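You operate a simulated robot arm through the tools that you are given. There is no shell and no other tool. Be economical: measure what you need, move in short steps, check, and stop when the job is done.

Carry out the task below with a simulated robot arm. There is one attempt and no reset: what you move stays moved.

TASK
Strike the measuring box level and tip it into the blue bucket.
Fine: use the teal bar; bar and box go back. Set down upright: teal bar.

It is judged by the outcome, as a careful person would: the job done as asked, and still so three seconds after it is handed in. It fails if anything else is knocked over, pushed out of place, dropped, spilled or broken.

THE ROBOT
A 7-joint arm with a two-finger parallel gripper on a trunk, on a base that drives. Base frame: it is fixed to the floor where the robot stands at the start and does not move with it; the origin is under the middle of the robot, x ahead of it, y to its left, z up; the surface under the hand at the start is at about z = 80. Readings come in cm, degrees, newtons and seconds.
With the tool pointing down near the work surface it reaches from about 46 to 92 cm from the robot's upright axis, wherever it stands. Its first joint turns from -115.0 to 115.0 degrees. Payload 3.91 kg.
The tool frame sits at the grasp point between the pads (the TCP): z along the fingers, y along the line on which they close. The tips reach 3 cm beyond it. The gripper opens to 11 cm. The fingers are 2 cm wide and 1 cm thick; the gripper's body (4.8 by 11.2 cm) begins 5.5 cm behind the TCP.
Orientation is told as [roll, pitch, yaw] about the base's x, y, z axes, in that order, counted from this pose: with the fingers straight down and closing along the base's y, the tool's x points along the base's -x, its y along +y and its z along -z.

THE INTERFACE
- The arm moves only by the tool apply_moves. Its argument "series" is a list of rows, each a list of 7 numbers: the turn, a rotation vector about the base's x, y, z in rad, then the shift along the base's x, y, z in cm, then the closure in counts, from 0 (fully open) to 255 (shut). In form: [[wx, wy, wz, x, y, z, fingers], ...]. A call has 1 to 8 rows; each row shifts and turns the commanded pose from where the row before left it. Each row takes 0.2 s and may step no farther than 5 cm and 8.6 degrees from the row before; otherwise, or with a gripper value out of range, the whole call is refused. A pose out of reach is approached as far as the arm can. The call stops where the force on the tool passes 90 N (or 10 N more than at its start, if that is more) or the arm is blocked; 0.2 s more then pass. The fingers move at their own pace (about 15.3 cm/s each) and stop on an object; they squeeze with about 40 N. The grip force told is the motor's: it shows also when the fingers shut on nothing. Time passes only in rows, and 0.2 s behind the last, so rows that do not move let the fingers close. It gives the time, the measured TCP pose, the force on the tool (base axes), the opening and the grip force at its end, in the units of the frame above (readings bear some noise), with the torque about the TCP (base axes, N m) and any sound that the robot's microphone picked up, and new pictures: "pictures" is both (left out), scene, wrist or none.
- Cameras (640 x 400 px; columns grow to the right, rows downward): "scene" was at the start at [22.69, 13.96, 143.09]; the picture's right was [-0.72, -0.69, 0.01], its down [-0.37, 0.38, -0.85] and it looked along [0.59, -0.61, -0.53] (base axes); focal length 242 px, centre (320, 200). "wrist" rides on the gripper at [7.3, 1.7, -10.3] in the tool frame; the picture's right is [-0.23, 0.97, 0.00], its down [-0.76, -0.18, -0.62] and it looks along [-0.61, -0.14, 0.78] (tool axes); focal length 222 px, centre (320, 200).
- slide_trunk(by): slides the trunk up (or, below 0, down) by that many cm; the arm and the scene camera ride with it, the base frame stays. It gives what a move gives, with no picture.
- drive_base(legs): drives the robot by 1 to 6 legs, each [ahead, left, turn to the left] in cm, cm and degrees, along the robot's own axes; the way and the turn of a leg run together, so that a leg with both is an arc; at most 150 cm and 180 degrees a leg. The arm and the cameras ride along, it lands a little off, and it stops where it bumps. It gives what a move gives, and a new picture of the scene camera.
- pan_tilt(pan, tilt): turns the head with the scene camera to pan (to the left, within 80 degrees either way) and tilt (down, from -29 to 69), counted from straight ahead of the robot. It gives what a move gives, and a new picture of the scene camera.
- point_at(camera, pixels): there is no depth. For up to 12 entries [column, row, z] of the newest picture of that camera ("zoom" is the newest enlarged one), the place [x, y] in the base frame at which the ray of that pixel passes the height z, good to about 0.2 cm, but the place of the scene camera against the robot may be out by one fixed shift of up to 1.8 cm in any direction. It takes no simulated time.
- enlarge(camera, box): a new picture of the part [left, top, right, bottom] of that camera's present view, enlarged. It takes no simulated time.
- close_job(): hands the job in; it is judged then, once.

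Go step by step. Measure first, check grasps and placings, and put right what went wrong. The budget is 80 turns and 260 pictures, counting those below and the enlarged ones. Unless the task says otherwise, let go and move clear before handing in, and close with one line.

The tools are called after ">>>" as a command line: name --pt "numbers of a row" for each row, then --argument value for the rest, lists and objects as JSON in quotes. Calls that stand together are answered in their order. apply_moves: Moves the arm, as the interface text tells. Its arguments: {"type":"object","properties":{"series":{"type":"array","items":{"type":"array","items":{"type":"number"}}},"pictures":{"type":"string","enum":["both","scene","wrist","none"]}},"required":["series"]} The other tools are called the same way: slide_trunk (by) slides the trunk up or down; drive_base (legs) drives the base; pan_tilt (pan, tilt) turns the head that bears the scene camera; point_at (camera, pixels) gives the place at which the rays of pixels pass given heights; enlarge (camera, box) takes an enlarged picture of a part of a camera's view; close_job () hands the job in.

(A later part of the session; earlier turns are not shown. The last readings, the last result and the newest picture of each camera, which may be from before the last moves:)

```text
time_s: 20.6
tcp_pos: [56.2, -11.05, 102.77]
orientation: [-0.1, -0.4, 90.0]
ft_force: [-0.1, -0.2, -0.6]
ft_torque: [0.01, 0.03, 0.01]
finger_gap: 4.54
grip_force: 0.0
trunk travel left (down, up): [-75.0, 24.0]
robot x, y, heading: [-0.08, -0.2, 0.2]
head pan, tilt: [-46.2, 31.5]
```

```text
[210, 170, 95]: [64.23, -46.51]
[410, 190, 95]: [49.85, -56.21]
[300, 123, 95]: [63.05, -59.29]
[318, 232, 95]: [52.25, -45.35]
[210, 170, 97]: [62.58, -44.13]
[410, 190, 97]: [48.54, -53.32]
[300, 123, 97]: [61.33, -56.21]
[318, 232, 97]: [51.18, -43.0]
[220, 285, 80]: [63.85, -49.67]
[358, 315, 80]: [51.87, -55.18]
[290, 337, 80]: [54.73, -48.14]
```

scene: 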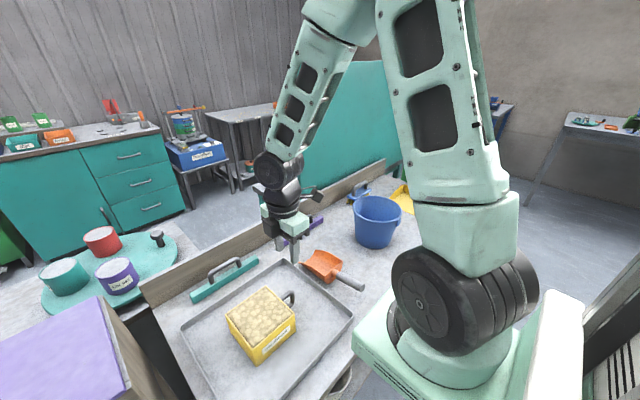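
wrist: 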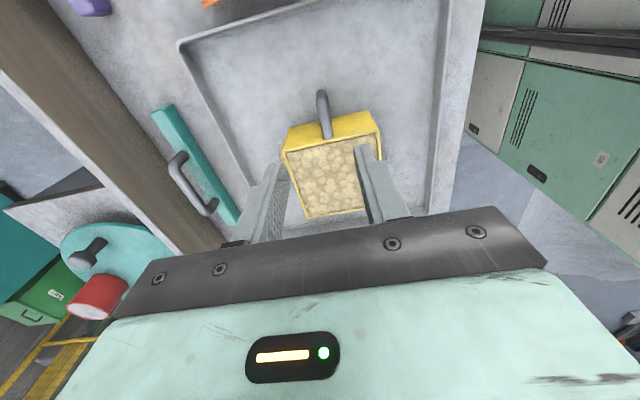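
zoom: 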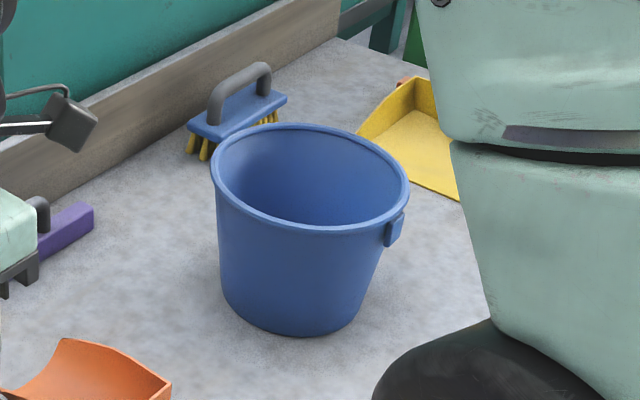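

Bucket centre, corrected for the scene shift, is about (55.7,−51.7) with rim z≈95, r≈8.5. Before lifting the box, I'll dry-run the carry and the tipping pose with an empty hand to confirm it is reachable.

>>> apply_moves --pt "0 0 -0.125 -0.4 -4.2 1 150" --pt "0 0 -0.125 -0.4 -4.2 1 150" --pt "0 0 -0.125 -0.4 -4.2 1 150" --pt "0 0 -0.125 -0.4 -4.2 1 150" --pt "0 0 -0.125 -0.4 -4.2 1 150" --pt "0 0 -0.125 -0.4 -4.2 0.2 150" --pt "0 0 0 -0.4 -4.2 0 150" --pt "0 0 0 -0.4 -4.2 0 150" --pictures "none"

>>> apply_moves --pt "0 0 0 -0.4 -4.2 0 150" --pt "0 0 0 -0.4 -4.2 0 150" --pt "0 0 0 -0.4 -4.2 0 150" --pt "0 0 0 -0.3 -4.1 0 150" --pt "0 0 0 0 0 0 150" --pictures "both"

>>> apply_moves --pt "-0.0967 -0.1041 0 0 0 0 150" --pt "-0.0967 -0.1041 0 0 0 0 150" --pt "-0.0967 -0.1041 0 0 0 0 150" --pt "-0.0967 -0.1041 0 0 0 0 150" --pt "-0.0967 -0.1041 0 0 0 0 150" --pt "-0.0967 -0.1041 0 0 0 0 150" --pt "-0.0967 -0.1041 0 0 0 0 150" --pt "-0.0967 -0.1041 0 0 0 0 150" --pictures "scene"

```text
time_s: 22.4
tcp_pos: [52.78, -44.65, 107.67]
orientation: [0.1, -0.3, 47.0]
ft_force: [-0.5, 0.1, 0.5]
ft_torque: [-0.02, -0.04, -0.02]
finger_gap: 4.55
grip_force: 0.0
trunk travel left (down, up): [-75.0, 24.0]
robot x, y, heading: [-0.03, 0.03, 0.1]
head pan, tilt: [-46.2, 31.5]
```

```text
time_s: 23.6
tcp_pos: [51.39, -61.35, 107.87]
orientation: [0.0, -0.3, 47.0]
ft_force: [-0.1, -0.4, 0.2]
ft_torque: [-0.03, 0.02, -0.02]
finger_gap: 4.52
grip_force: 0.1
trunk travel left (down, up): [-75.0, 24.0]
robot x, y, heading: [-0.37, 0.2, 0.2]
head pan, tilt: [-46.2, 31.5]
```

scene: 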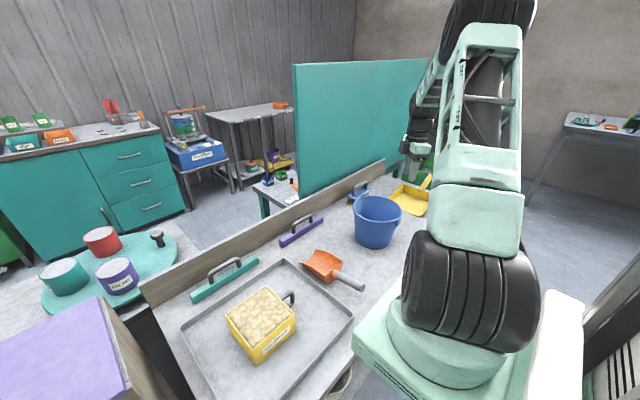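
wrist: 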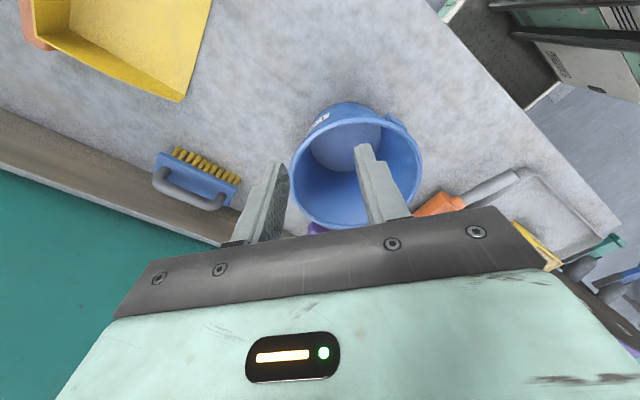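

```text
time_s: 25.4
tcp_pos: [51.61, -61.22, 107.71]
orientation: [-65.2, -0.2, 47.5]
ft_force: [-0.2, 0.3, 0.6]
ft_torque: [0.02, 0.02, 0.01]
finger_gap: 4.52
grip_force: 0.0
trunk travel left (down, up): [-75.0, 24.0]
robot x, y, heading: [-0.23, -0.16, 0.2]
head pan, tilt: [-46.2, 31.5]
```

scene: 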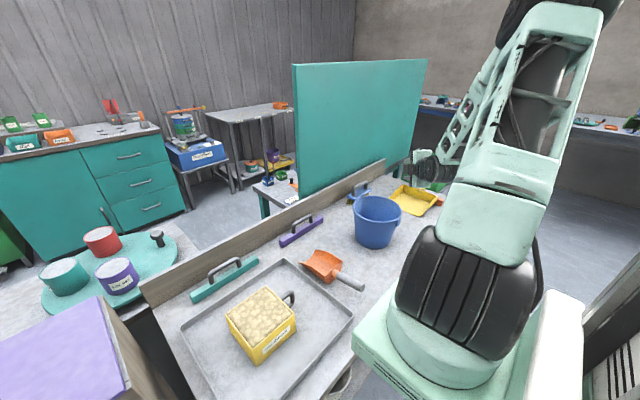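

65° of tilt is reached cleanly. I'll use the last wrist picture for the bucket rim and continue the dry tilt.

>>> point_at --camera "wrist" --pixels '[[291, 175, 95], [422, 168, 95], [365, 115, 95], [340, 228, 95], [315, 128, 95], [408, 130, 95]]'

>>> apply_moves --pt "-0.0967 -0.1041 0 0 0 0 150" --pt "-0.0967 -0.1041 0 0 0 0 150" --pt "-0.0967 -0.1041 0 0 0 0 150" --pt "-0.0967 -0.1041 0 0 0 0 150" --pt "-0.0967 -0.1041 0 0 0 0 150" --pt "-0.0967 -0.1041 0 0 0 0 150" --pt "-0.0967 -0.1041 0 0 0 0 150" --pt "-0.0967 -0.1041 0 0 0 0 150" --pictures "both"

```text
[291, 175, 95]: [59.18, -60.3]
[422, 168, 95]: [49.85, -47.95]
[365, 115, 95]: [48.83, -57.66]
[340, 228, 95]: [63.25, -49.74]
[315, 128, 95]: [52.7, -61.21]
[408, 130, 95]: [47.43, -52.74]
```

```text
time_s: 27.2
tcp_pos: [51.42, -61.28, 107.8]
orientation: [-130.3, 0.4, 47.4]
ft_force: [1.1, 0.6, -0.1]
ft_torque: [0.02, -0.03, -0.02]
finger_gap: 4.54
grip_force: 0.1
trunk travel left (down, up): [-75.0, 24.0]
robot x, y, heading: [-0.32, -0.03, -0.1]
head pan, tilt: [-46.2, 31.5]
```

scene: 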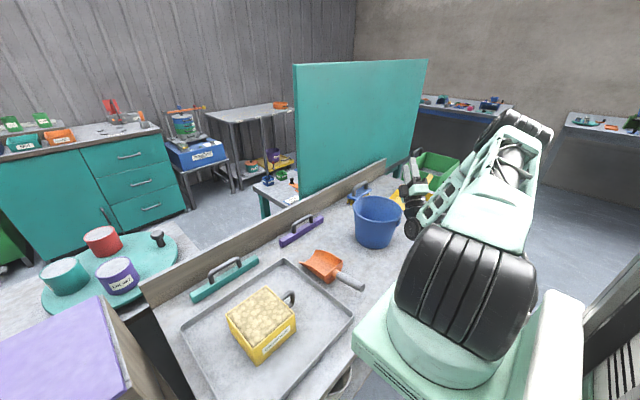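
wrist: 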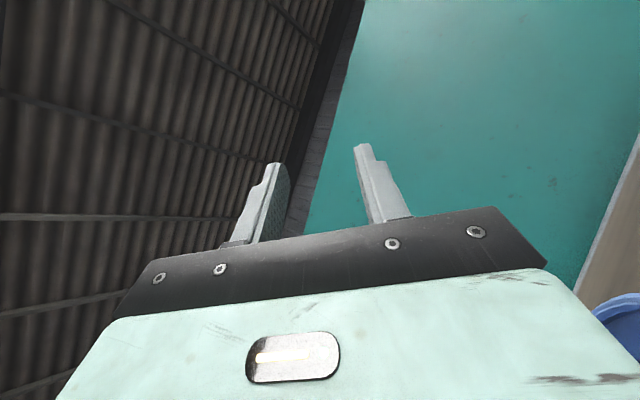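

130° tilt is reachable with no contact. I'll check the clearance between the wrist and the bucket rim in this pose.

>>> enlarge --camera "scene" --box '[330, 140, 470, 260]'

```text
3.33 times, centred on (400, 200) of scene
```

zoom: 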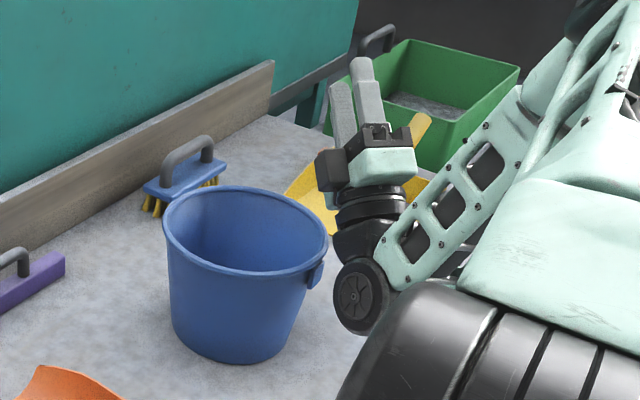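

The wrist clears the bucket. I'll undo the tilt and return above the box handle.

>>> apply_moves --pt "0.0967 0.1041 0 0 0 0 150" --pt "0.0967 0.1041 0 0 0 0 150" --pt "0.0967 0.1041 0 0 0 0 150" --pt "0.0967 0.1041 0 0 0 0 150" --pt "0.0967 0.1041 0 0 0 0 150" --pt "0.0967 0.1041 0 0 0 0 150" --pt "0.0967 0.1041 0 0 0 0 150" --pt "0.0967 0.1041 0 0 0 0 150" --pictures "none"

>>> apply_moves --pt "0.0967 0.1041 0 0 0 0 150" --pt "0.0967 0.1041 0 0 0 0 150" --pt "0.0967 0.1041 0 0 0 0 150" --pt "0.0967 0.1041 0 0 0 0 150" --pt "0.0967 0.1041 0 0 0 0 150" --pt "0.0967 0.1041 0 0 0 0 150" --pt "0.0967 0.1041 0 0 0 0 150" --pt "0.0967 0.1041 0 0 0 0 150" --pictures "none"

>>> apply_moves --pt "0 0 0.125 0.4 4.2 0 150" --pt "0 0 0.125 0.4 4.2 0 150" --pt "0 0 0.125 0.4 4.2 0 150" --pt "0 0 0.125 0.4 4.2 0 150" --pt "0 0 0.125 0.4 4.2 0 150" --pt "0 0 0.125 0.4 4.2 0 150" --pt "0 0 0 0.4 4.2 0 150" --pt "0 0 0 0.4 4.2 0 150" --pictures "none"

>>> apply_moves --pt "0 0 0 0.4 4.2 0 150" --pt "0 0 0 0.4 4.1 0 150" --pt "0 0 0 0.3 4.1 0 150" --pt "0 0 0 0.1 3.6 0 150" --pt "0 0 0 0 0 -4.5 150" --pt "0 0 0 0 0 -4.5 150" --pt "0 0 0 0 0 0 150" --pictures "both"

```text
time_s: 29.0
tcp_pos: [51.51, -61.36, 107.65]
orientation: [-65.0, -0.2, 47.4]
ft_force: [-0.3, 0.4, 0.0]
ft_torque: [0.0, 0.01, 0.02]
finger_gap: 4.53
grip_force: 0.0
trunk travel left (down, up): [-75.0, 24.0]
robot x, y, heading: [-0.17, -0.07, 0.2]
head pan, tilt: [-46.2, 31.5]
```

```text
time_s: 30.8
tcp_pos: [51.37, -61.2, 107.81]
orientation: [0.2, -0.3, 47.0]
ft_force: [-0.1, -0.1, 0.7]
ft_torque: [0.01, -0.01, 0.01]
finger_gap: 4.53
grip_force: 0.1
trunk travel left (down, up): [-75.0, 24.0]
robot x, y, heading: [-0.27, -0.25, -0.0]
head pan, tilt: [-46.2, 31.5]
```

```text
time_s: 32.6
tcp_pos: [54.3, -27.53, 107.45]
orientation: [0.1, -0.4, 90.0]
ft_force: [-1.4, 0.0, 0.2]
ft_torque: [0.04, 0.0, 0.0]
finger_gap: 4.51
grip_force: 0.1
trunk travel left (down, up): [-75.0, 24.0]
robot x, y, heading: [-0.11, 0.21, -0.0]
head pan, tilt: [-46.2, 31.5]
```

```text
time_s: 34.2
tcp_pos: [55.75, -11.99, 98.78]
orientation: [0.1, -0.4, 90.1]
ft_force: [0.7, -0.3, 0.1]
ft_torque: [-0.02, -0.01, -0.03]
finger_gap: 4.58
grip_force: 0.1
trunk travel left (down, up): [-75.0, 24.0]
robot x, y, heading: [-0.06, -0.19, -0.0]
head pan, tilt: [-46.2, 31.5]
```

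scene: 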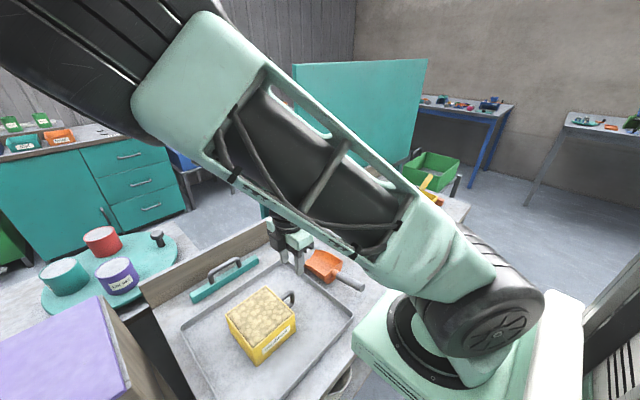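
wrist: 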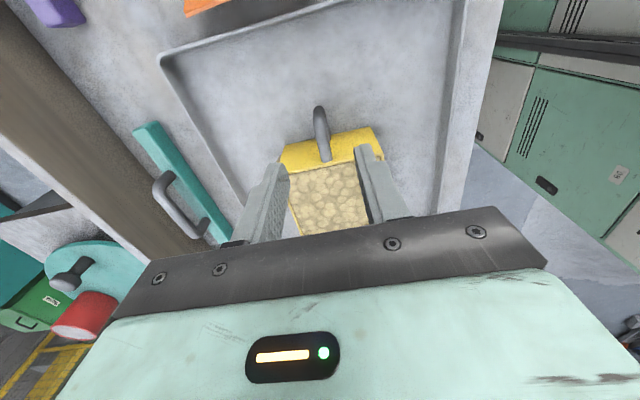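

Above the handle at (55.75,−11.99,98.8). I'll shift slightly and descend to straddle it, checking midway.

>>> apply_moves --pt "0 0 0 0.15 0.5 -4.5 150" --pt "0 0 0 0 0 -3.5 150" --pt "0 0 0 0 0 0 150" --pictures "both"

>>> enlarge --camera "wrist" --box '[250, 80, 410, 205]'

>>> enlarge --camera "scene" --box '[220, 240, 340, 340]'

```text
time_s: 35.0
tcp_pos: [55.62, -11.21, 90.59]
orientation: [0.1, -0.3, 90.1]
ft_force: [0.2, 0.5, -0.4]
ft_torque: [-0.03, -0.01, 0.02]
finger_gap: 4.55
grip_force: 0.1
trunk travel left (down, up): [-75.0, 24.0]
robot x, y, heading: [-0.05, -0.16, -0.0]
head pan, tilt: [-46.2, 31.5]
```

scene: 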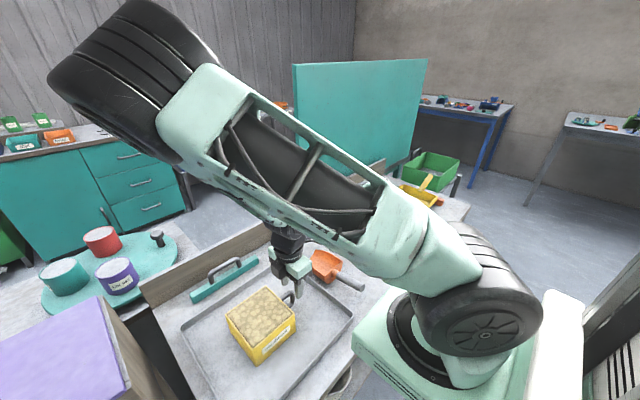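
wrist: 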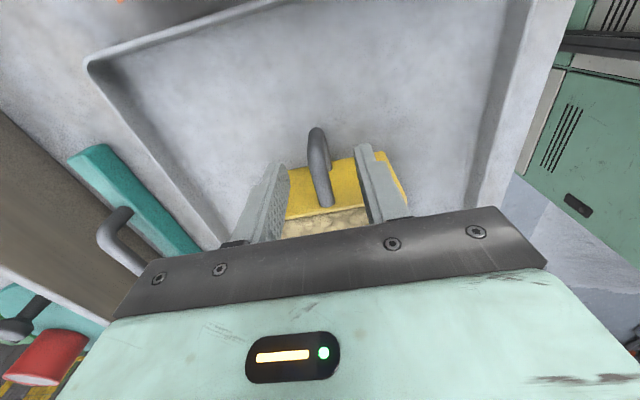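

```text
3.20 times, centred on (330, 142) of wrist
```

zoom: 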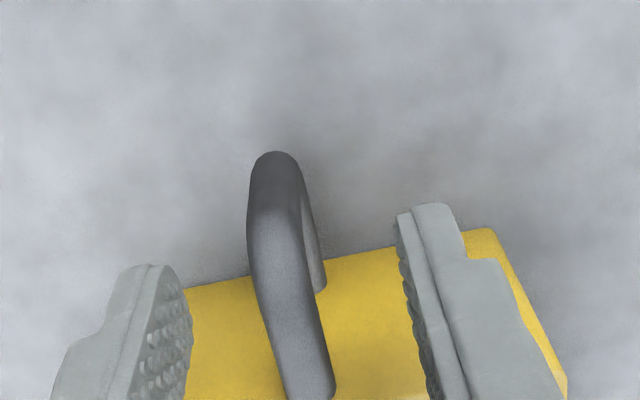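

```text
4.00 times, centred on (280, 290) of scene
```

zoom: 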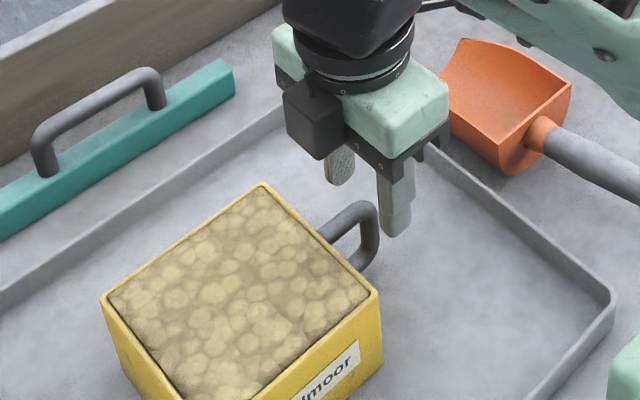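

The fingers straddle the handle (scene zoom 350,230). I'll descend 6 cm and close.

>>> apply_moves --pt "0 0 0 0.1 -0.2 -3 150" --pt "0 0 0 0 0 -2.9 150" --pt "0 0 0 0 0 0 150" --pt "0 0 0 0 0 0 255" --pt "0 0 0 0 0 0 255" --pt "0 0 0 0 0 0 255" --pictures "both"

>>> enlarge --camera "scene" --box '[220, 240, 340, 340]'

```text
time_s: 36.4
tcp_pos: [55.96, -11.3, 84.65]
orientation: [0.0, -0.4, 90.0]
ft_force: [0.0, 1.1, 0.2]
ft_torque: [-0.4, -0.18, -0.09]
finger_gap: 1.28
grip_force: 40.1
trunk travel left (down, up): [-75.0, 24.0]
robot x, y, heading: [-0.09, -0.0, -0.2]
head pan, tilt: [-46.2, 31.5]
```

scene: 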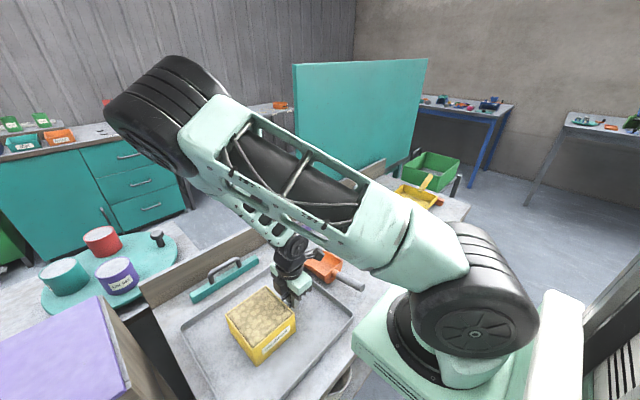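
wrist: 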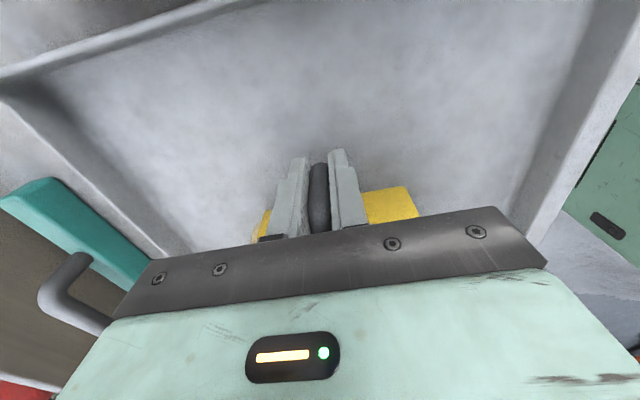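

```text
4.00 times, centred on (280, 290) of scene
```

zoom: 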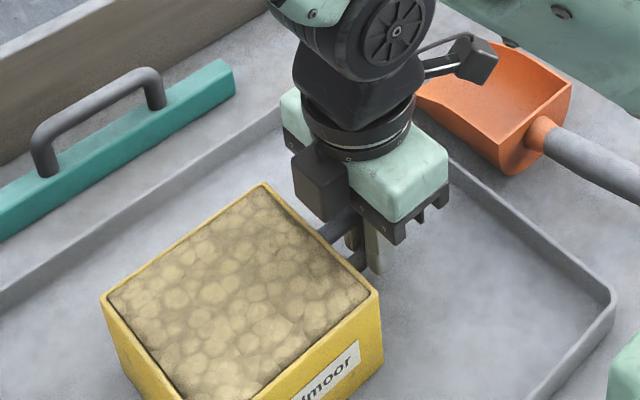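

The handle is held (gap 1.28). I'll lift slowly by 3 cm and check that the box stays level.

>>> apply_moves --pt "0 0 0 0 0 0.3 255" --pt "0 0 0 0 0 0.5 255" --pt "0 0 0 0 0 1 255" --pt "0 0 0 0 0 1.2 255" --pt "0 0 0 0 0 0 255" --pictures "both"

>>> enlarge --camera "scene" --box '[200, 240, 340, 360]'

```text
time_s: 37.6
tcp_pos: [56.18, -11.29, 87.86]
orientation: [0.0, -0.3, 89.9]
ft_force: [-0.2, 0.1, -10.8]
ft_torque: [-0.87, -0.01, 0.01]
finger_gap: 1.29
grip_force: 40.0
trunk travel left (down, up): [-75.0, 24.0]
robot x, y, heading: [-0.37, 0.41, 0.0]
head pan, tilt: [-46.2, 31.5]
```

scene: 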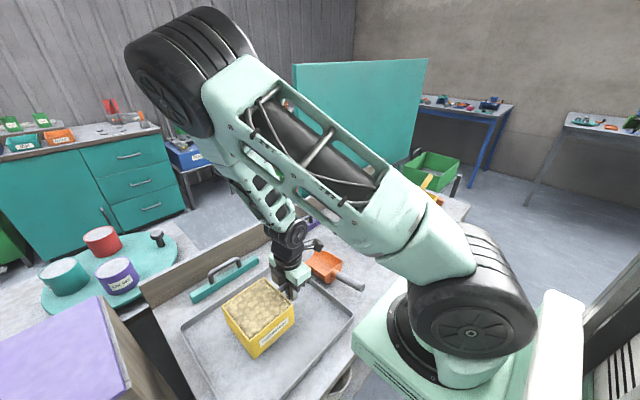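
wrist: 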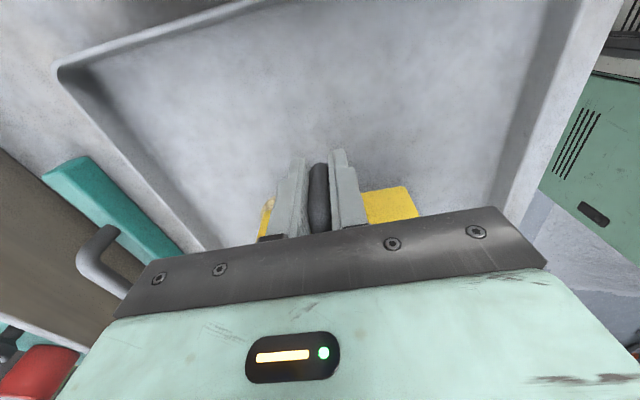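

```text
3.33 times, centred on (270, 300) of scene
```

zoom: 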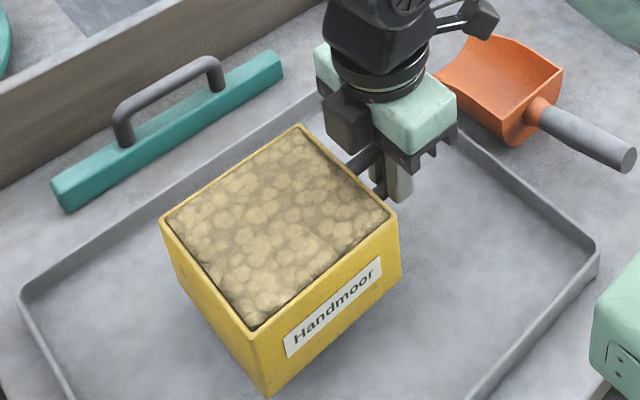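

1.1 kg, box level and firmly held. I'll lift on to z≈108.

>>> apply_moves --pt "0 0 0 0 0 1.5 255" --pt "0 0 0 0 0 3 255" --pt "0 0 0 0 0 3.5 255" --pt "0 0 0 0 0 3.5 255" --pt "0 0 0 0 0 3.5 255" --pt "0 0 0 0 0 3 255" --pt "0 0 0 0 0 1.5 255" --pt "0 0 0 0 0 0.5 255" --pictures "none"

>>> apply_moves --pt "0 0 -0.05 -0.1 -1 0 255" --pt "0 0 -0.1 -0.2 -2 0 255" --pt "0 0 -0.1 -0.3 -3 0 255" --pt "0 0 -0.1 -0.3 -3.4 0 255" --pt "0 0 -0.1 -0.3 -3.6 0 255" --pt "0 0 -0.1 -0.3 -3.6 0 255" --pt "0 0 -0.1 -0.3 -3.6 0 255" --pt "0 0 -0.05 -0.3 -3.6 0 255" --pictures "scene"

```text
time_s: 39.4
tcp_pos: [56.11, -11.43, 107.75]
orientation: [0.0, -0.3, 90.0]
ft_force: [-1.2, -0.1, -10.2]
ft_torque: [-0.89, -0.01, -0.02]
finger_gap: 1.29
grip_force: 40.2
trunk travel left (down, up): [-75.0, 24.0]
robot x, y, heading: [0.18, 0.24, -0.1]
head pan, tilt: [-46.2, 31.5]
```

```text
time_s: 41.2
tcp_pos: [54.35, -35.1, 108.01]
orientation: [0.1, -0.4, 49.9]
ft_force: [0.2, 1.2, -8.8]
ft_torque: [-0.71, 0.52, 0.05]
finger_gap: 1.29
grip_force: 39.7
trunk travel left (down, up): [-75.0, 24.0]
robot x, y, heading: [-0.19, -0.04, 0.0]
head pan, tilt: [-46.2, 31.5]
```

scene: 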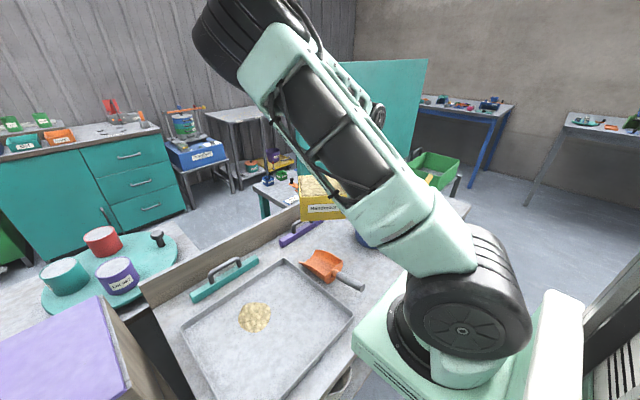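

The box is carried level past the tray; struck-off grain remains in the tray. I'll continue to the pouring point (51.6,−62.6).

>>> apply_moves --pt "0 0 -0.05 -0.4 -3.6 0 255" --pt "0 0 0 -0.4 -3.8 0 255" --pt "0 0 0 -0.4 -3.8 0 255" --pt "0 0 0 -0.4 -3.8 0 255" --pt "0 0 0 -0.4 -3.8 0 255" --pt "0 0 0 -0.3 -3.6 0 255" --pt "0 0 0 -0.3 -3 0 255" --pt "0 0 0 -0.15 -2.1 0 255" --pictures "none"

>>> apply_moves --pt "0 0 0 0 0 -0.3 255" --pt "0 0 0 0 0 0 255" --pictures "both"

>>> enlarge --camera "scene" --box '[310, 120, 470, 260]'

```text
time_s: 43.0
tcp_pos: [51.45, -62.46, 107.77]
orientation: [0.1, -0.4, 47.1]
ft_force: [-0.8, 0.5, -9.1]
ft_torque: [-0.65, 0.58, 0.01]
finger_gap: 1.29
grip_force: 39.7
trunk travel left (down, up): [-75.0, 24.0]
robot x, y, heading: [0.09, -0.05, -0.0]
head pan, tilt: [-46.2, 31.5]
```

```text
time_s: 43.6
tcp_pos: [51.51, -62.59, 107.54]
orientation: [0.1, -0.4, 47.0]
ft_force: [-0.3, 0.1, -10.4]
ft_torque: [-0.61, 0.59, 0.0]
finger_gap: 1.29
grip_force: 40.0
trunk travel left (down, up): [-75.0, 24.0]
robot x, y, heading: [0.0, 0.09, -0.0]
head pan, tilt: [-46.2, 31.5]
```

scene: 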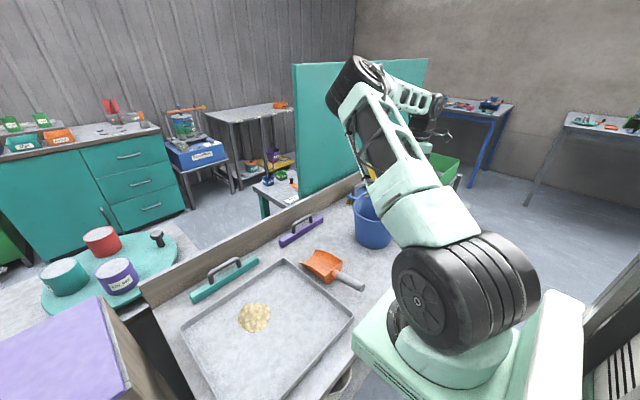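
wrist: 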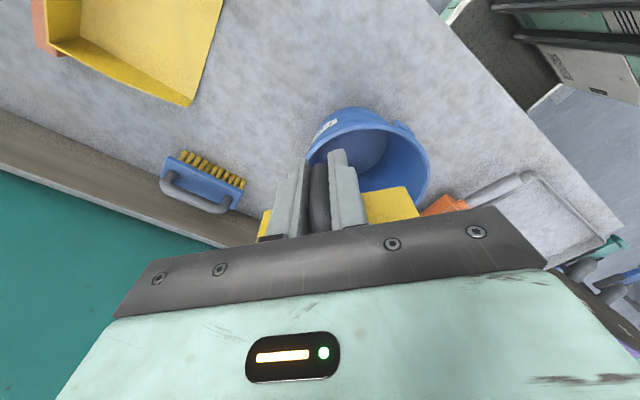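

```text
2.86 times, centred on (390, 190) of scene
```

zoom: 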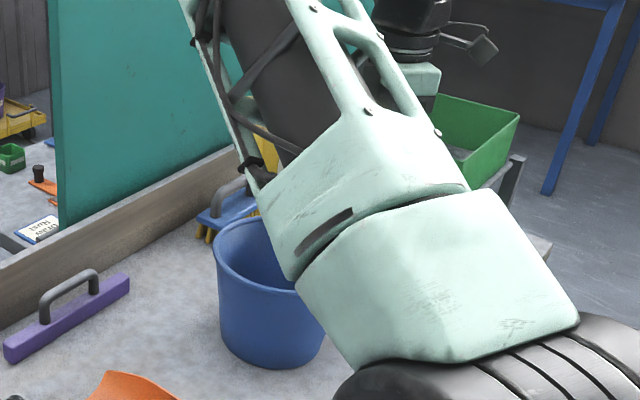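

Box is positioned over the bucket; the arm's elbow now sits differently than in the dry run, so I'll watch it. First verify the bucket rim against this wrist view.

>>> point_at --camera "wrist" --pixels '[[429, 178, 94], [362, 109, 94], [306, 160, 94], [322, 128, 94], [412, 130, 94]]'

>>> enlarge --camera "wrist" --box '[240, 90, 460, 230]'

```text
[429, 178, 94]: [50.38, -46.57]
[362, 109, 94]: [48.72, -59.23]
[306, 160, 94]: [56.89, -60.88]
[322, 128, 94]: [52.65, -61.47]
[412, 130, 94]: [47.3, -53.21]
```

```text
2.86 times, centred on (350, 160) of wrist
```

zoom: 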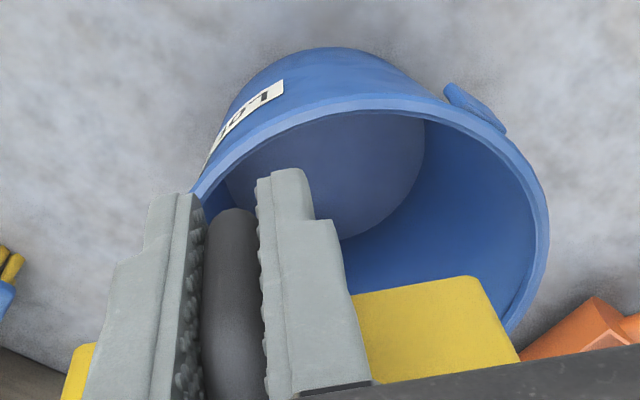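

>>> point_at --camera "zoom" --pixels '[[195, 195, 94], [270, 127, 94], [390, 95, 94], [480, 123, 94], [535, 185, 94], [548, 240, 94], [512, 330, 94], [195, 195, 96], [390, 95, 96], [548, 240, 96], [512, 330, 96]]'

```text
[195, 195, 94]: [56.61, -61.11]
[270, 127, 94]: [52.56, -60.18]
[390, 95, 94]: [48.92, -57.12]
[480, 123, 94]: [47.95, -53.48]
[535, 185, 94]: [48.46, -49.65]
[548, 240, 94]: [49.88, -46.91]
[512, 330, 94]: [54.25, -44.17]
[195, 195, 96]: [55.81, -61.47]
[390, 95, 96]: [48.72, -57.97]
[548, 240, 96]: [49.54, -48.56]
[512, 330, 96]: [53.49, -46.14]
```

Refined bucket centre is (56.4,−52.6), r≈8.6, z≈94. I'll shift 0.7/0.4 cm to match and begin tilting, watching the arm.

>>> apply_moves --pt "0 0 0 0.7 0.4 0 255" --pt "-0.0967 -0.1041 0 0 0 0 255" --pt "-0.0967 -0.1041 0 0 0 0 255" --pt "-0.0967 -0.1041 0 0 0 0 255" --pictures "both"

>>> enlarge --camera "scene" --box '[310, 60, 510, 260]'

```text
time_s: 44.6
tcp_pos: [52.07, -62.17, 107.48]
orientation: [-24.4, -0.3, 47.2]
ft_force: [0.5, -0.9, -10.4]
ft_torque: [-0.63, 0.68, -0.05]
finger_gap: 1.32
grip_force: 40.2
trunk travel left (down, up): [-75.0, 24.0]
robot x, y, heading: [-0.13, -0.01, 0.1]
head pan, tilt: [-46.2, 31.5]
```

scene: 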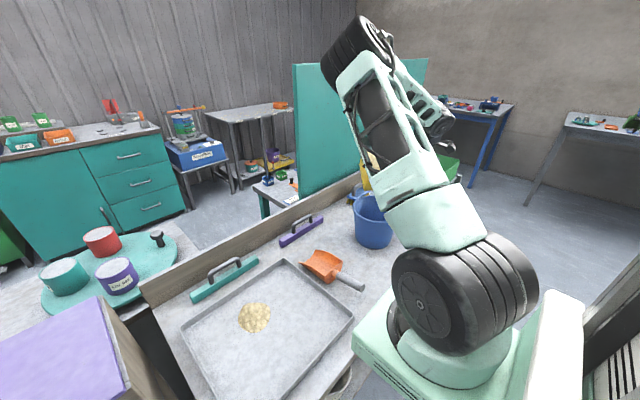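
wrist: 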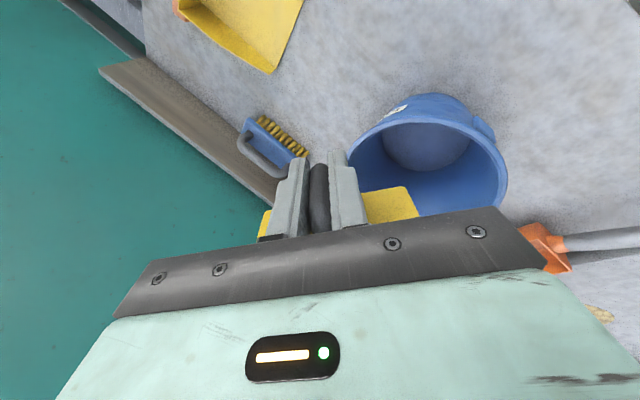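

```text
2.00 times, centred on (410, 160) of scene
```

zoom: 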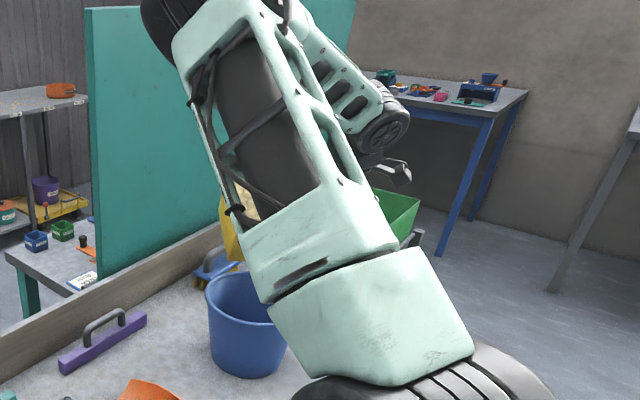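

25° tilted, no obstruction, nothing pouring yet. Continue in small steps.

>>> apply_moves --pt "-0.0967 -0.1041 0 0 0 0 255" --pt "-0.0967 -0.1041 0 0 0 0 255" --pt "-0.0967 -0.1041 0 0 0 0 255" --pt "-0.0967 -0.1041 0 0 0 0 255" --pictures "both"

>>> enlarge --camera "scene" --box '[310, 60, 510, 260]'

```text
time_s: 45.6
tcp_pos: [52.08, -62.24, 107.42]
orientation: [-56.9, -0.1, 47.4]
ft_force: [0.7, 0.0, -7.6]
ft_torque: [-0.46, 0.56, 0.02]
finger_gap: 1.3
grip_force: 40.3
trunk travel left (down, up): [-75.0, 24.0]
robot x, y, heading: [0.08, -0.14, 0.1]
head pan, tilt: [-46.2, 31.5]
```

scene: 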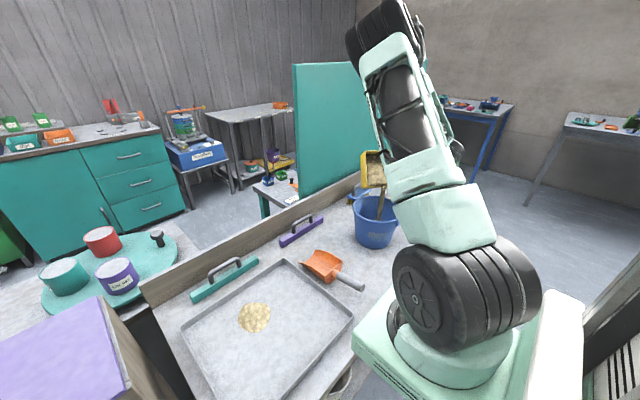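
wrist: 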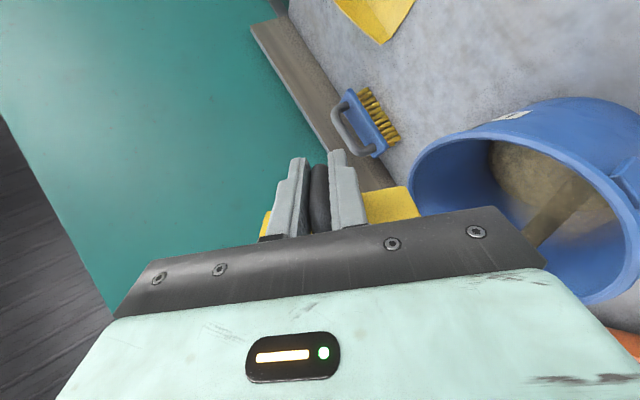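

```text
2.00 times, centred on (410, 160) of scene
```

zoom: 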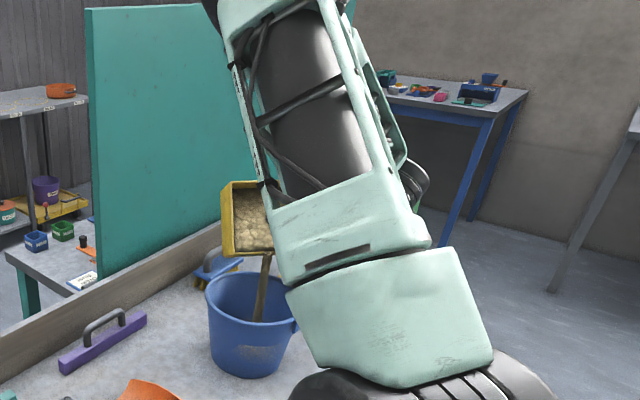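

A stream is falling inside the bucket (zoom 265,290). I'll keep tilting.

>>> apply_moves --pt "0 0 0 0 0 0 255" --pt "0 0 0 0 0 0 255" --pt "-0.0967 -0.1041 0 0 0 0 255" --pt "-0.0967 -0.1041 0 0 0 0 255" --pt "-0.0967 -0.1041 0 0 0 0 255" --pt "0 0 0 0 0 0 255" --pictures "both"

>>> enlarge --camera "scene" --box '[310, 60, 510, 260]'

```text
time_s: 47.0
tcp_pos: [52.05, -62.3, 107.56]
orientation: [-81.4, -0.1, 47.4]
ft_force: [0.2, -0.2, -5.2]
ft_torque: [-0.3, 0.34, 0.0]
finger_gap: 1.3
grip_force: 40.4
trunk travel left (down, up): [-75.0, 24.0]
robot x, y, heading: [-0.14, -0.18, 0.1]
head pan, tilt: [-46.2, 31.5]
```

scene: 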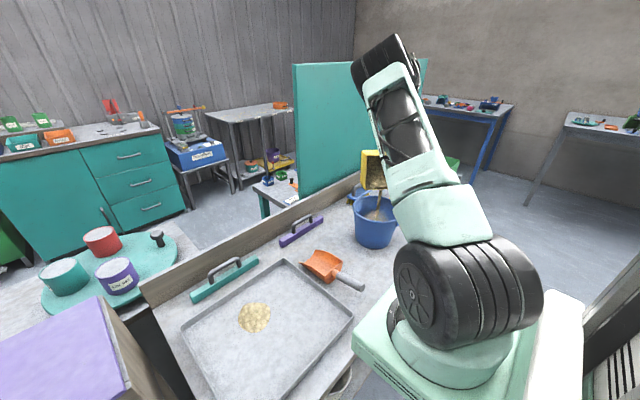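
wrist: 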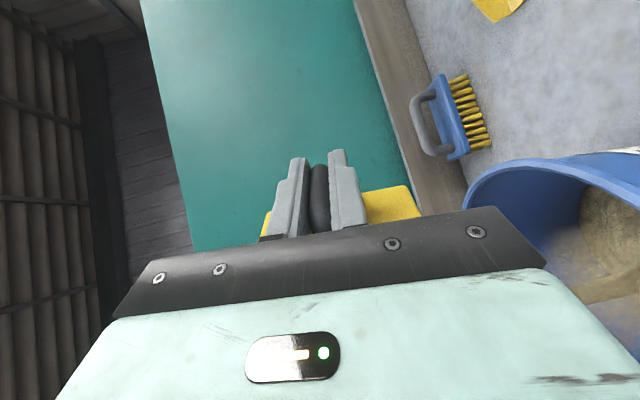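

```text
2.00 times, centred on (410, 160) of scene
```

zoom: 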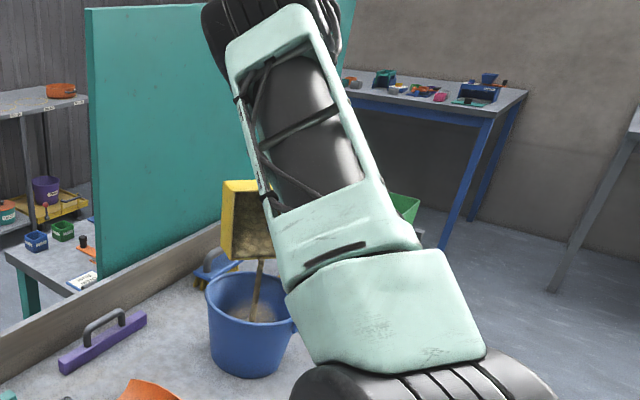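

Still pouring cleanly (force down to 5.2 N). I'll continue to ~130°.

>>> apply_moves --pt "-0.0967 -0.1041 0 0 0 0 255" --pt "0 0 0 0 0 0 255" --pt "-0.0967 -0.1041 0 0 0 0 255" --pt "0 0 0 0 0 0 255" --pt "-0.0967 -0.1041 0 0 0 0 255" --pt "0 0 0 0 0 0 255" --pt "0 0 0 0 0 0 255" --pictures "scene"

>>> enlarge --camera "scene" --box '[310, 60, 510, 260]'

>>> apply_moves --pt "-0.0967 -0.1041 0 0 0 0 255" --pt "-0.0967 -0.1041 0 0 0 0 255" --pt "-0.0967 -0.1041 0 0 0 0 255" --pt "0 0 0 0 0 0 255" --pt "0 0 0 0 0 0 255" --pt "0 0 0 0 0 0 255" --pictures "both"

>>> enlarge --camera "scene" --box '[310, 60, 510, 260]'

```text
time_s: 48.6
tcp_pos: [52.01, -62.34, 107.47]
orientation: [-105.8, 0.1, 47.4]
ft_force: [-0.6, -0.7, -3.0]
ft_torque: [-0.17, 0.25, 0.0]
finger_gap: 1.29
grip_force: 40.3
trunk travel left (down, up): [-75.0, 24.0]
robot x, y, heading: [0.43, 0.03, 0.0]
head pan, tilt: [-46.2, 31.5]
```

scene: 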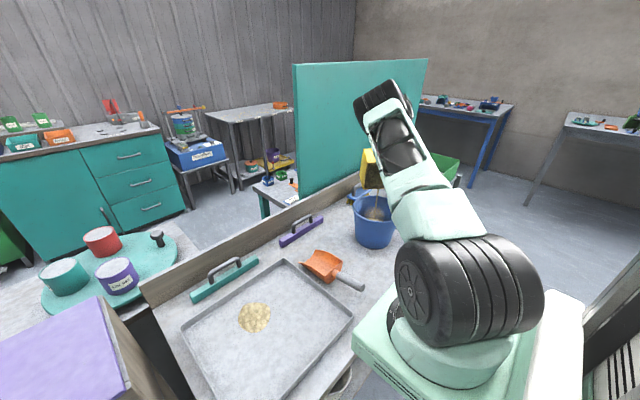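

```text
2.00 times, centred on (410, 160) of scene
```

zoom: 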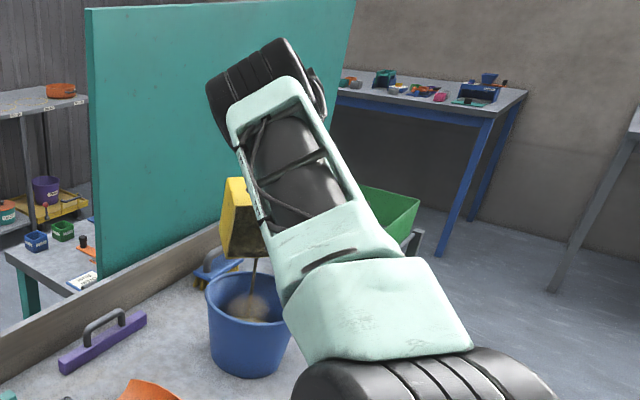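

```text
time_s: 50.0
tcp_pos: [51.92, -62.27, 107.51]
orientation: [-130.1, 0.2, 47.3]
ft_force: [-0.4, 0.0, -1.2]
ft_torque: [-0.15, 0.14, -0.01]
finger_gap: 1.28
grip_force: 40.0
trunk travel left (down, up): [-75.0, 24.0]
robot x, y, heading: [0.03, -0.0, -0.3]
head pan, tilt: [-46.2, 31.5]
```

scene: 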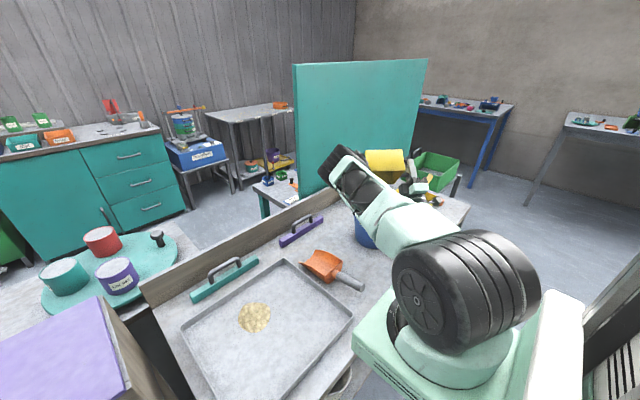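
wrist: 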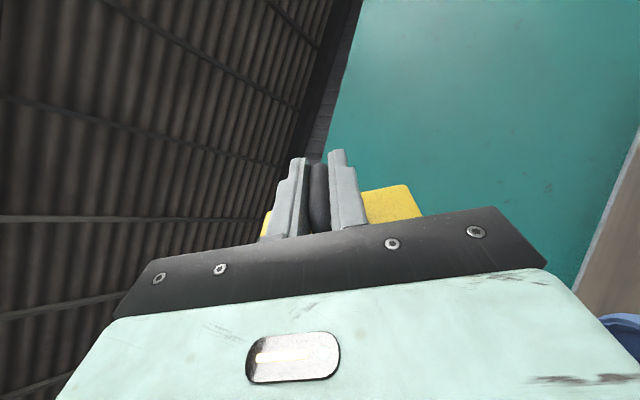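

```text
2.00 times, centred on (410, 160) of scene
```

zoom: 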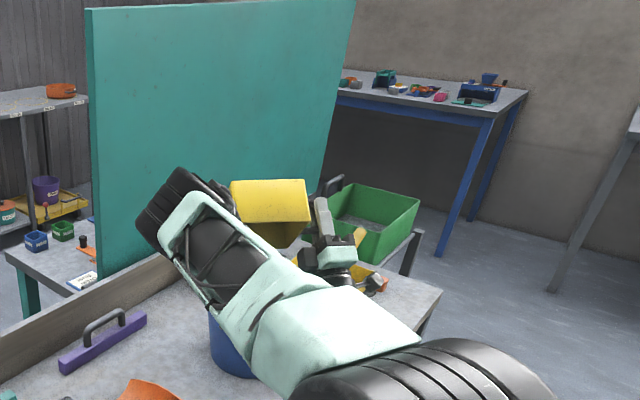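

The reading is down to 1.2 N, so the box looks essentially empty. The elbow swung low, so I'll hold still a moment and inspect.

>>> apply_moves --pt "0 0 0 0 0 0 255" --pt "0 0 0 0 0 0 255" --pt "0 0 0 0 0 0 255" --pt "0 0 0 0 0 0 255" --pictures "none"

>>> enlarge --camera "scene" --box '[310, 120, 450, 260]'

```text
time_s: 51.0
tcp_pos: [51.82, -62.36, 107.63]
orientation: [-130.2, 0.2, 47.4]
ft_force: [0.3, -0.1, -2.6]
ft_torque: [-0.13, 0.15, -0.01]
finger_gap: 1.29
grip_force: 40.1
trunk travel left (down, up): [-75.0, 24.0]
robot x, y, heading: [0.12, 0.17, 0.0]
head pan, tilt: [-46.2, 31.5]
```

```text
2.86 times, centred on (380, 190) of scene
```

zoom: 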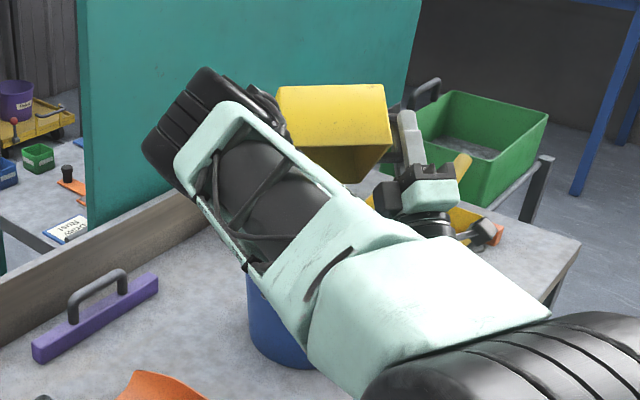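

The torque is steady at about 0.2 N m (empty box). I'll untilt in small steps while rising slightly, watching the elbow.

>>> apply_moves --pt "0.0967 0.1041 0 0 0 0.5 255" --pt "0.0967 0.1041 0 0 0 0.5 255" --pt "0.0967 0.1041 0 0 0 0.5 255" --pictures "both"

>>> enlarge --camera "scene" --box '[310, 90, 480, 260]'

```text
time_s: 51.8
tcp_pos: [51.78, -62.27, 109.05]
orientation: [-105.5, 0.0, 47.4]
ft_force: [-0.5, -0.4, -1.8]
ft_torque: [-0.16, 0.16, 0.04]
finger_gap: 1.31
grip_force: 40.7
trunk travel left (down, up): [-75.0, 24.0]
robot x, y, heading: [0.13, -0.04, -0.3]
head pan, tilt: [-46.2, 31.5]
```

scene: 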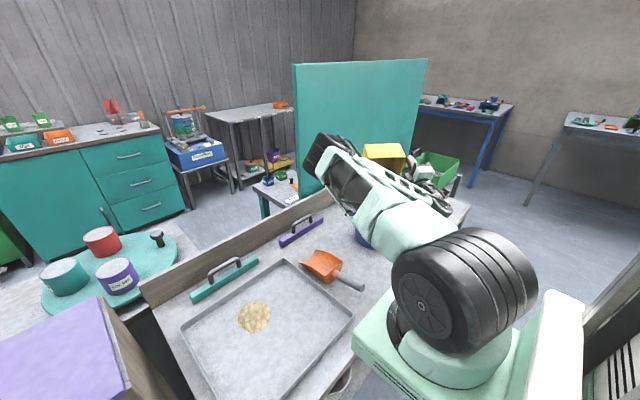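
wrist: 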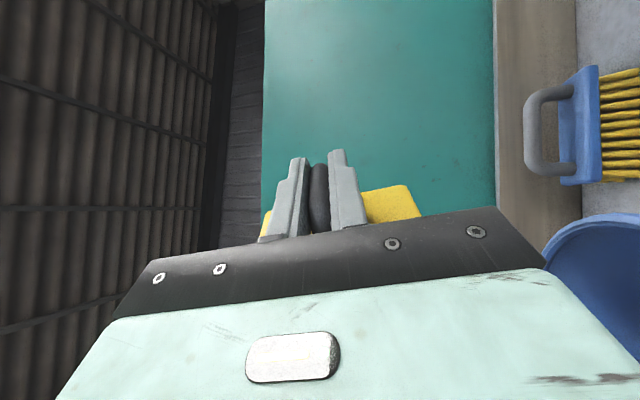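

```text
2.35 times, centred on (395, 175) of scene
```

zoom: 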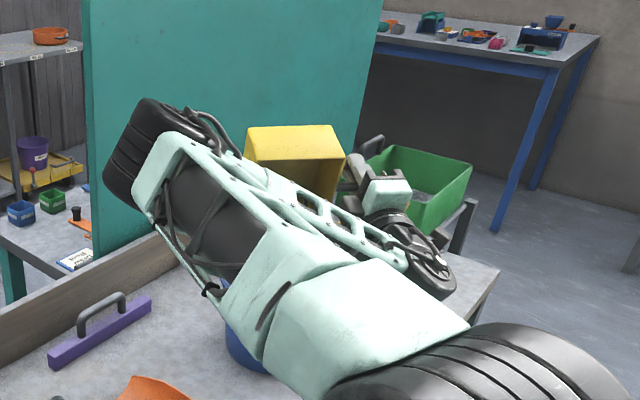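

The elbow is now low-left with the forearm near the box. I'll rise straight up with the hand to stretch the arm and gain clearance before untilting further.

>>> apply_moves --pt "0 0 0 0.7 -0.6 3 255" --pt "0 0 0 0.7 -0.6 3 255" --pt "0 0 0 0.7 -0.6 3 255" --pt "0 0 0 0.7 -0.6 3 255" --pictures "scene"

>>> enlarge --camera "scene" --box '[310, 90, 480, 260]'

```text
time_s: 52.8
tcp_pos: [54.81, -64.58, 121.1]
orientation: [-105.7, 0.1, 47.4]
ft_force: [0.2, -1.0, -2.7]
ft_torque: [-0.14, 0.14, -0.01]
finger_gap: 1.27
grip_force: 40.2
trunk travel left (down, up): [-75.0, 24.0]
robot x, y, heading: [0.16, -0.07, 0.1]
head pan, tilt: [-46.2, 31.5]
```

scene: 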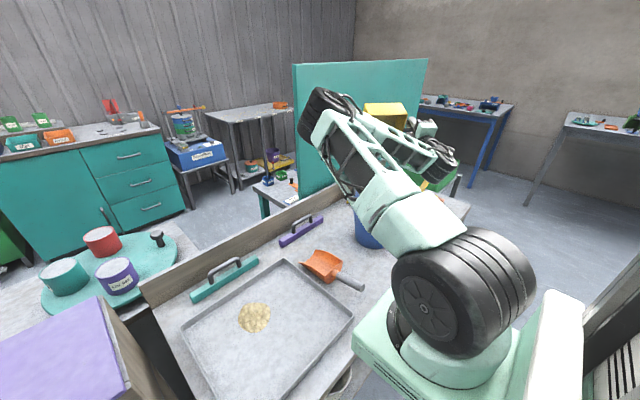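

```text
2.35 times, centred on (395, 175) of scene
```

zoom: 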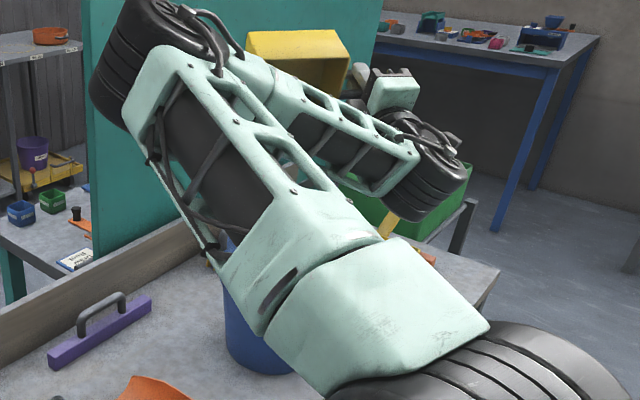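

Rose freely to z 121 with clearance. I'll continue untilting while watching the forearm.

>>> apply_moves --pt "0.0967 0.1041 0 0 0 0.5 255" --pt "0.0967 0.1041 0 0 0 0.5 255" --pt "0.0967 0.1041 0 0 0 0.5 255" --pt "0.0967 0.1041 0 0 0 0.5 255" --pictures "scene"

>>> enlarge --camera "scene" --box '[310, 60, 480, 230]'

```text
time_s: 53.8
tcp_pos: [54.87, -64.59, 123.01]
orientation: [-73.1, -0.1, 47.4]
ft_force: [1.0, 1.0, -3.1]
ft_torque: [-0.13, 0.12, 0.0]
finger_gap: 1.3
grip_force: 40.0
trunk travel left (down, up): [-75.0, 24.0]
robot x, y, heading: [-0.02, 0.24, -0.2]
head pan, tilt: [-46.2, 31.5]
```

scene: 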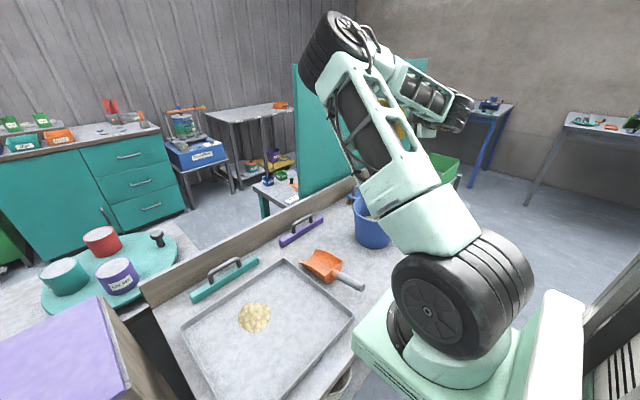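

```text
2.35 times, centred on (395, 145) of scene
```

zoom: 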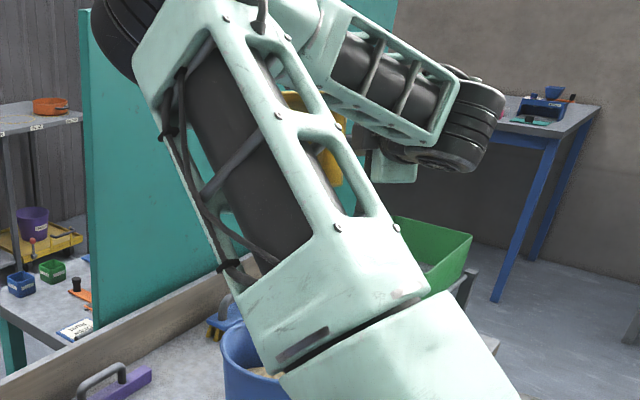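

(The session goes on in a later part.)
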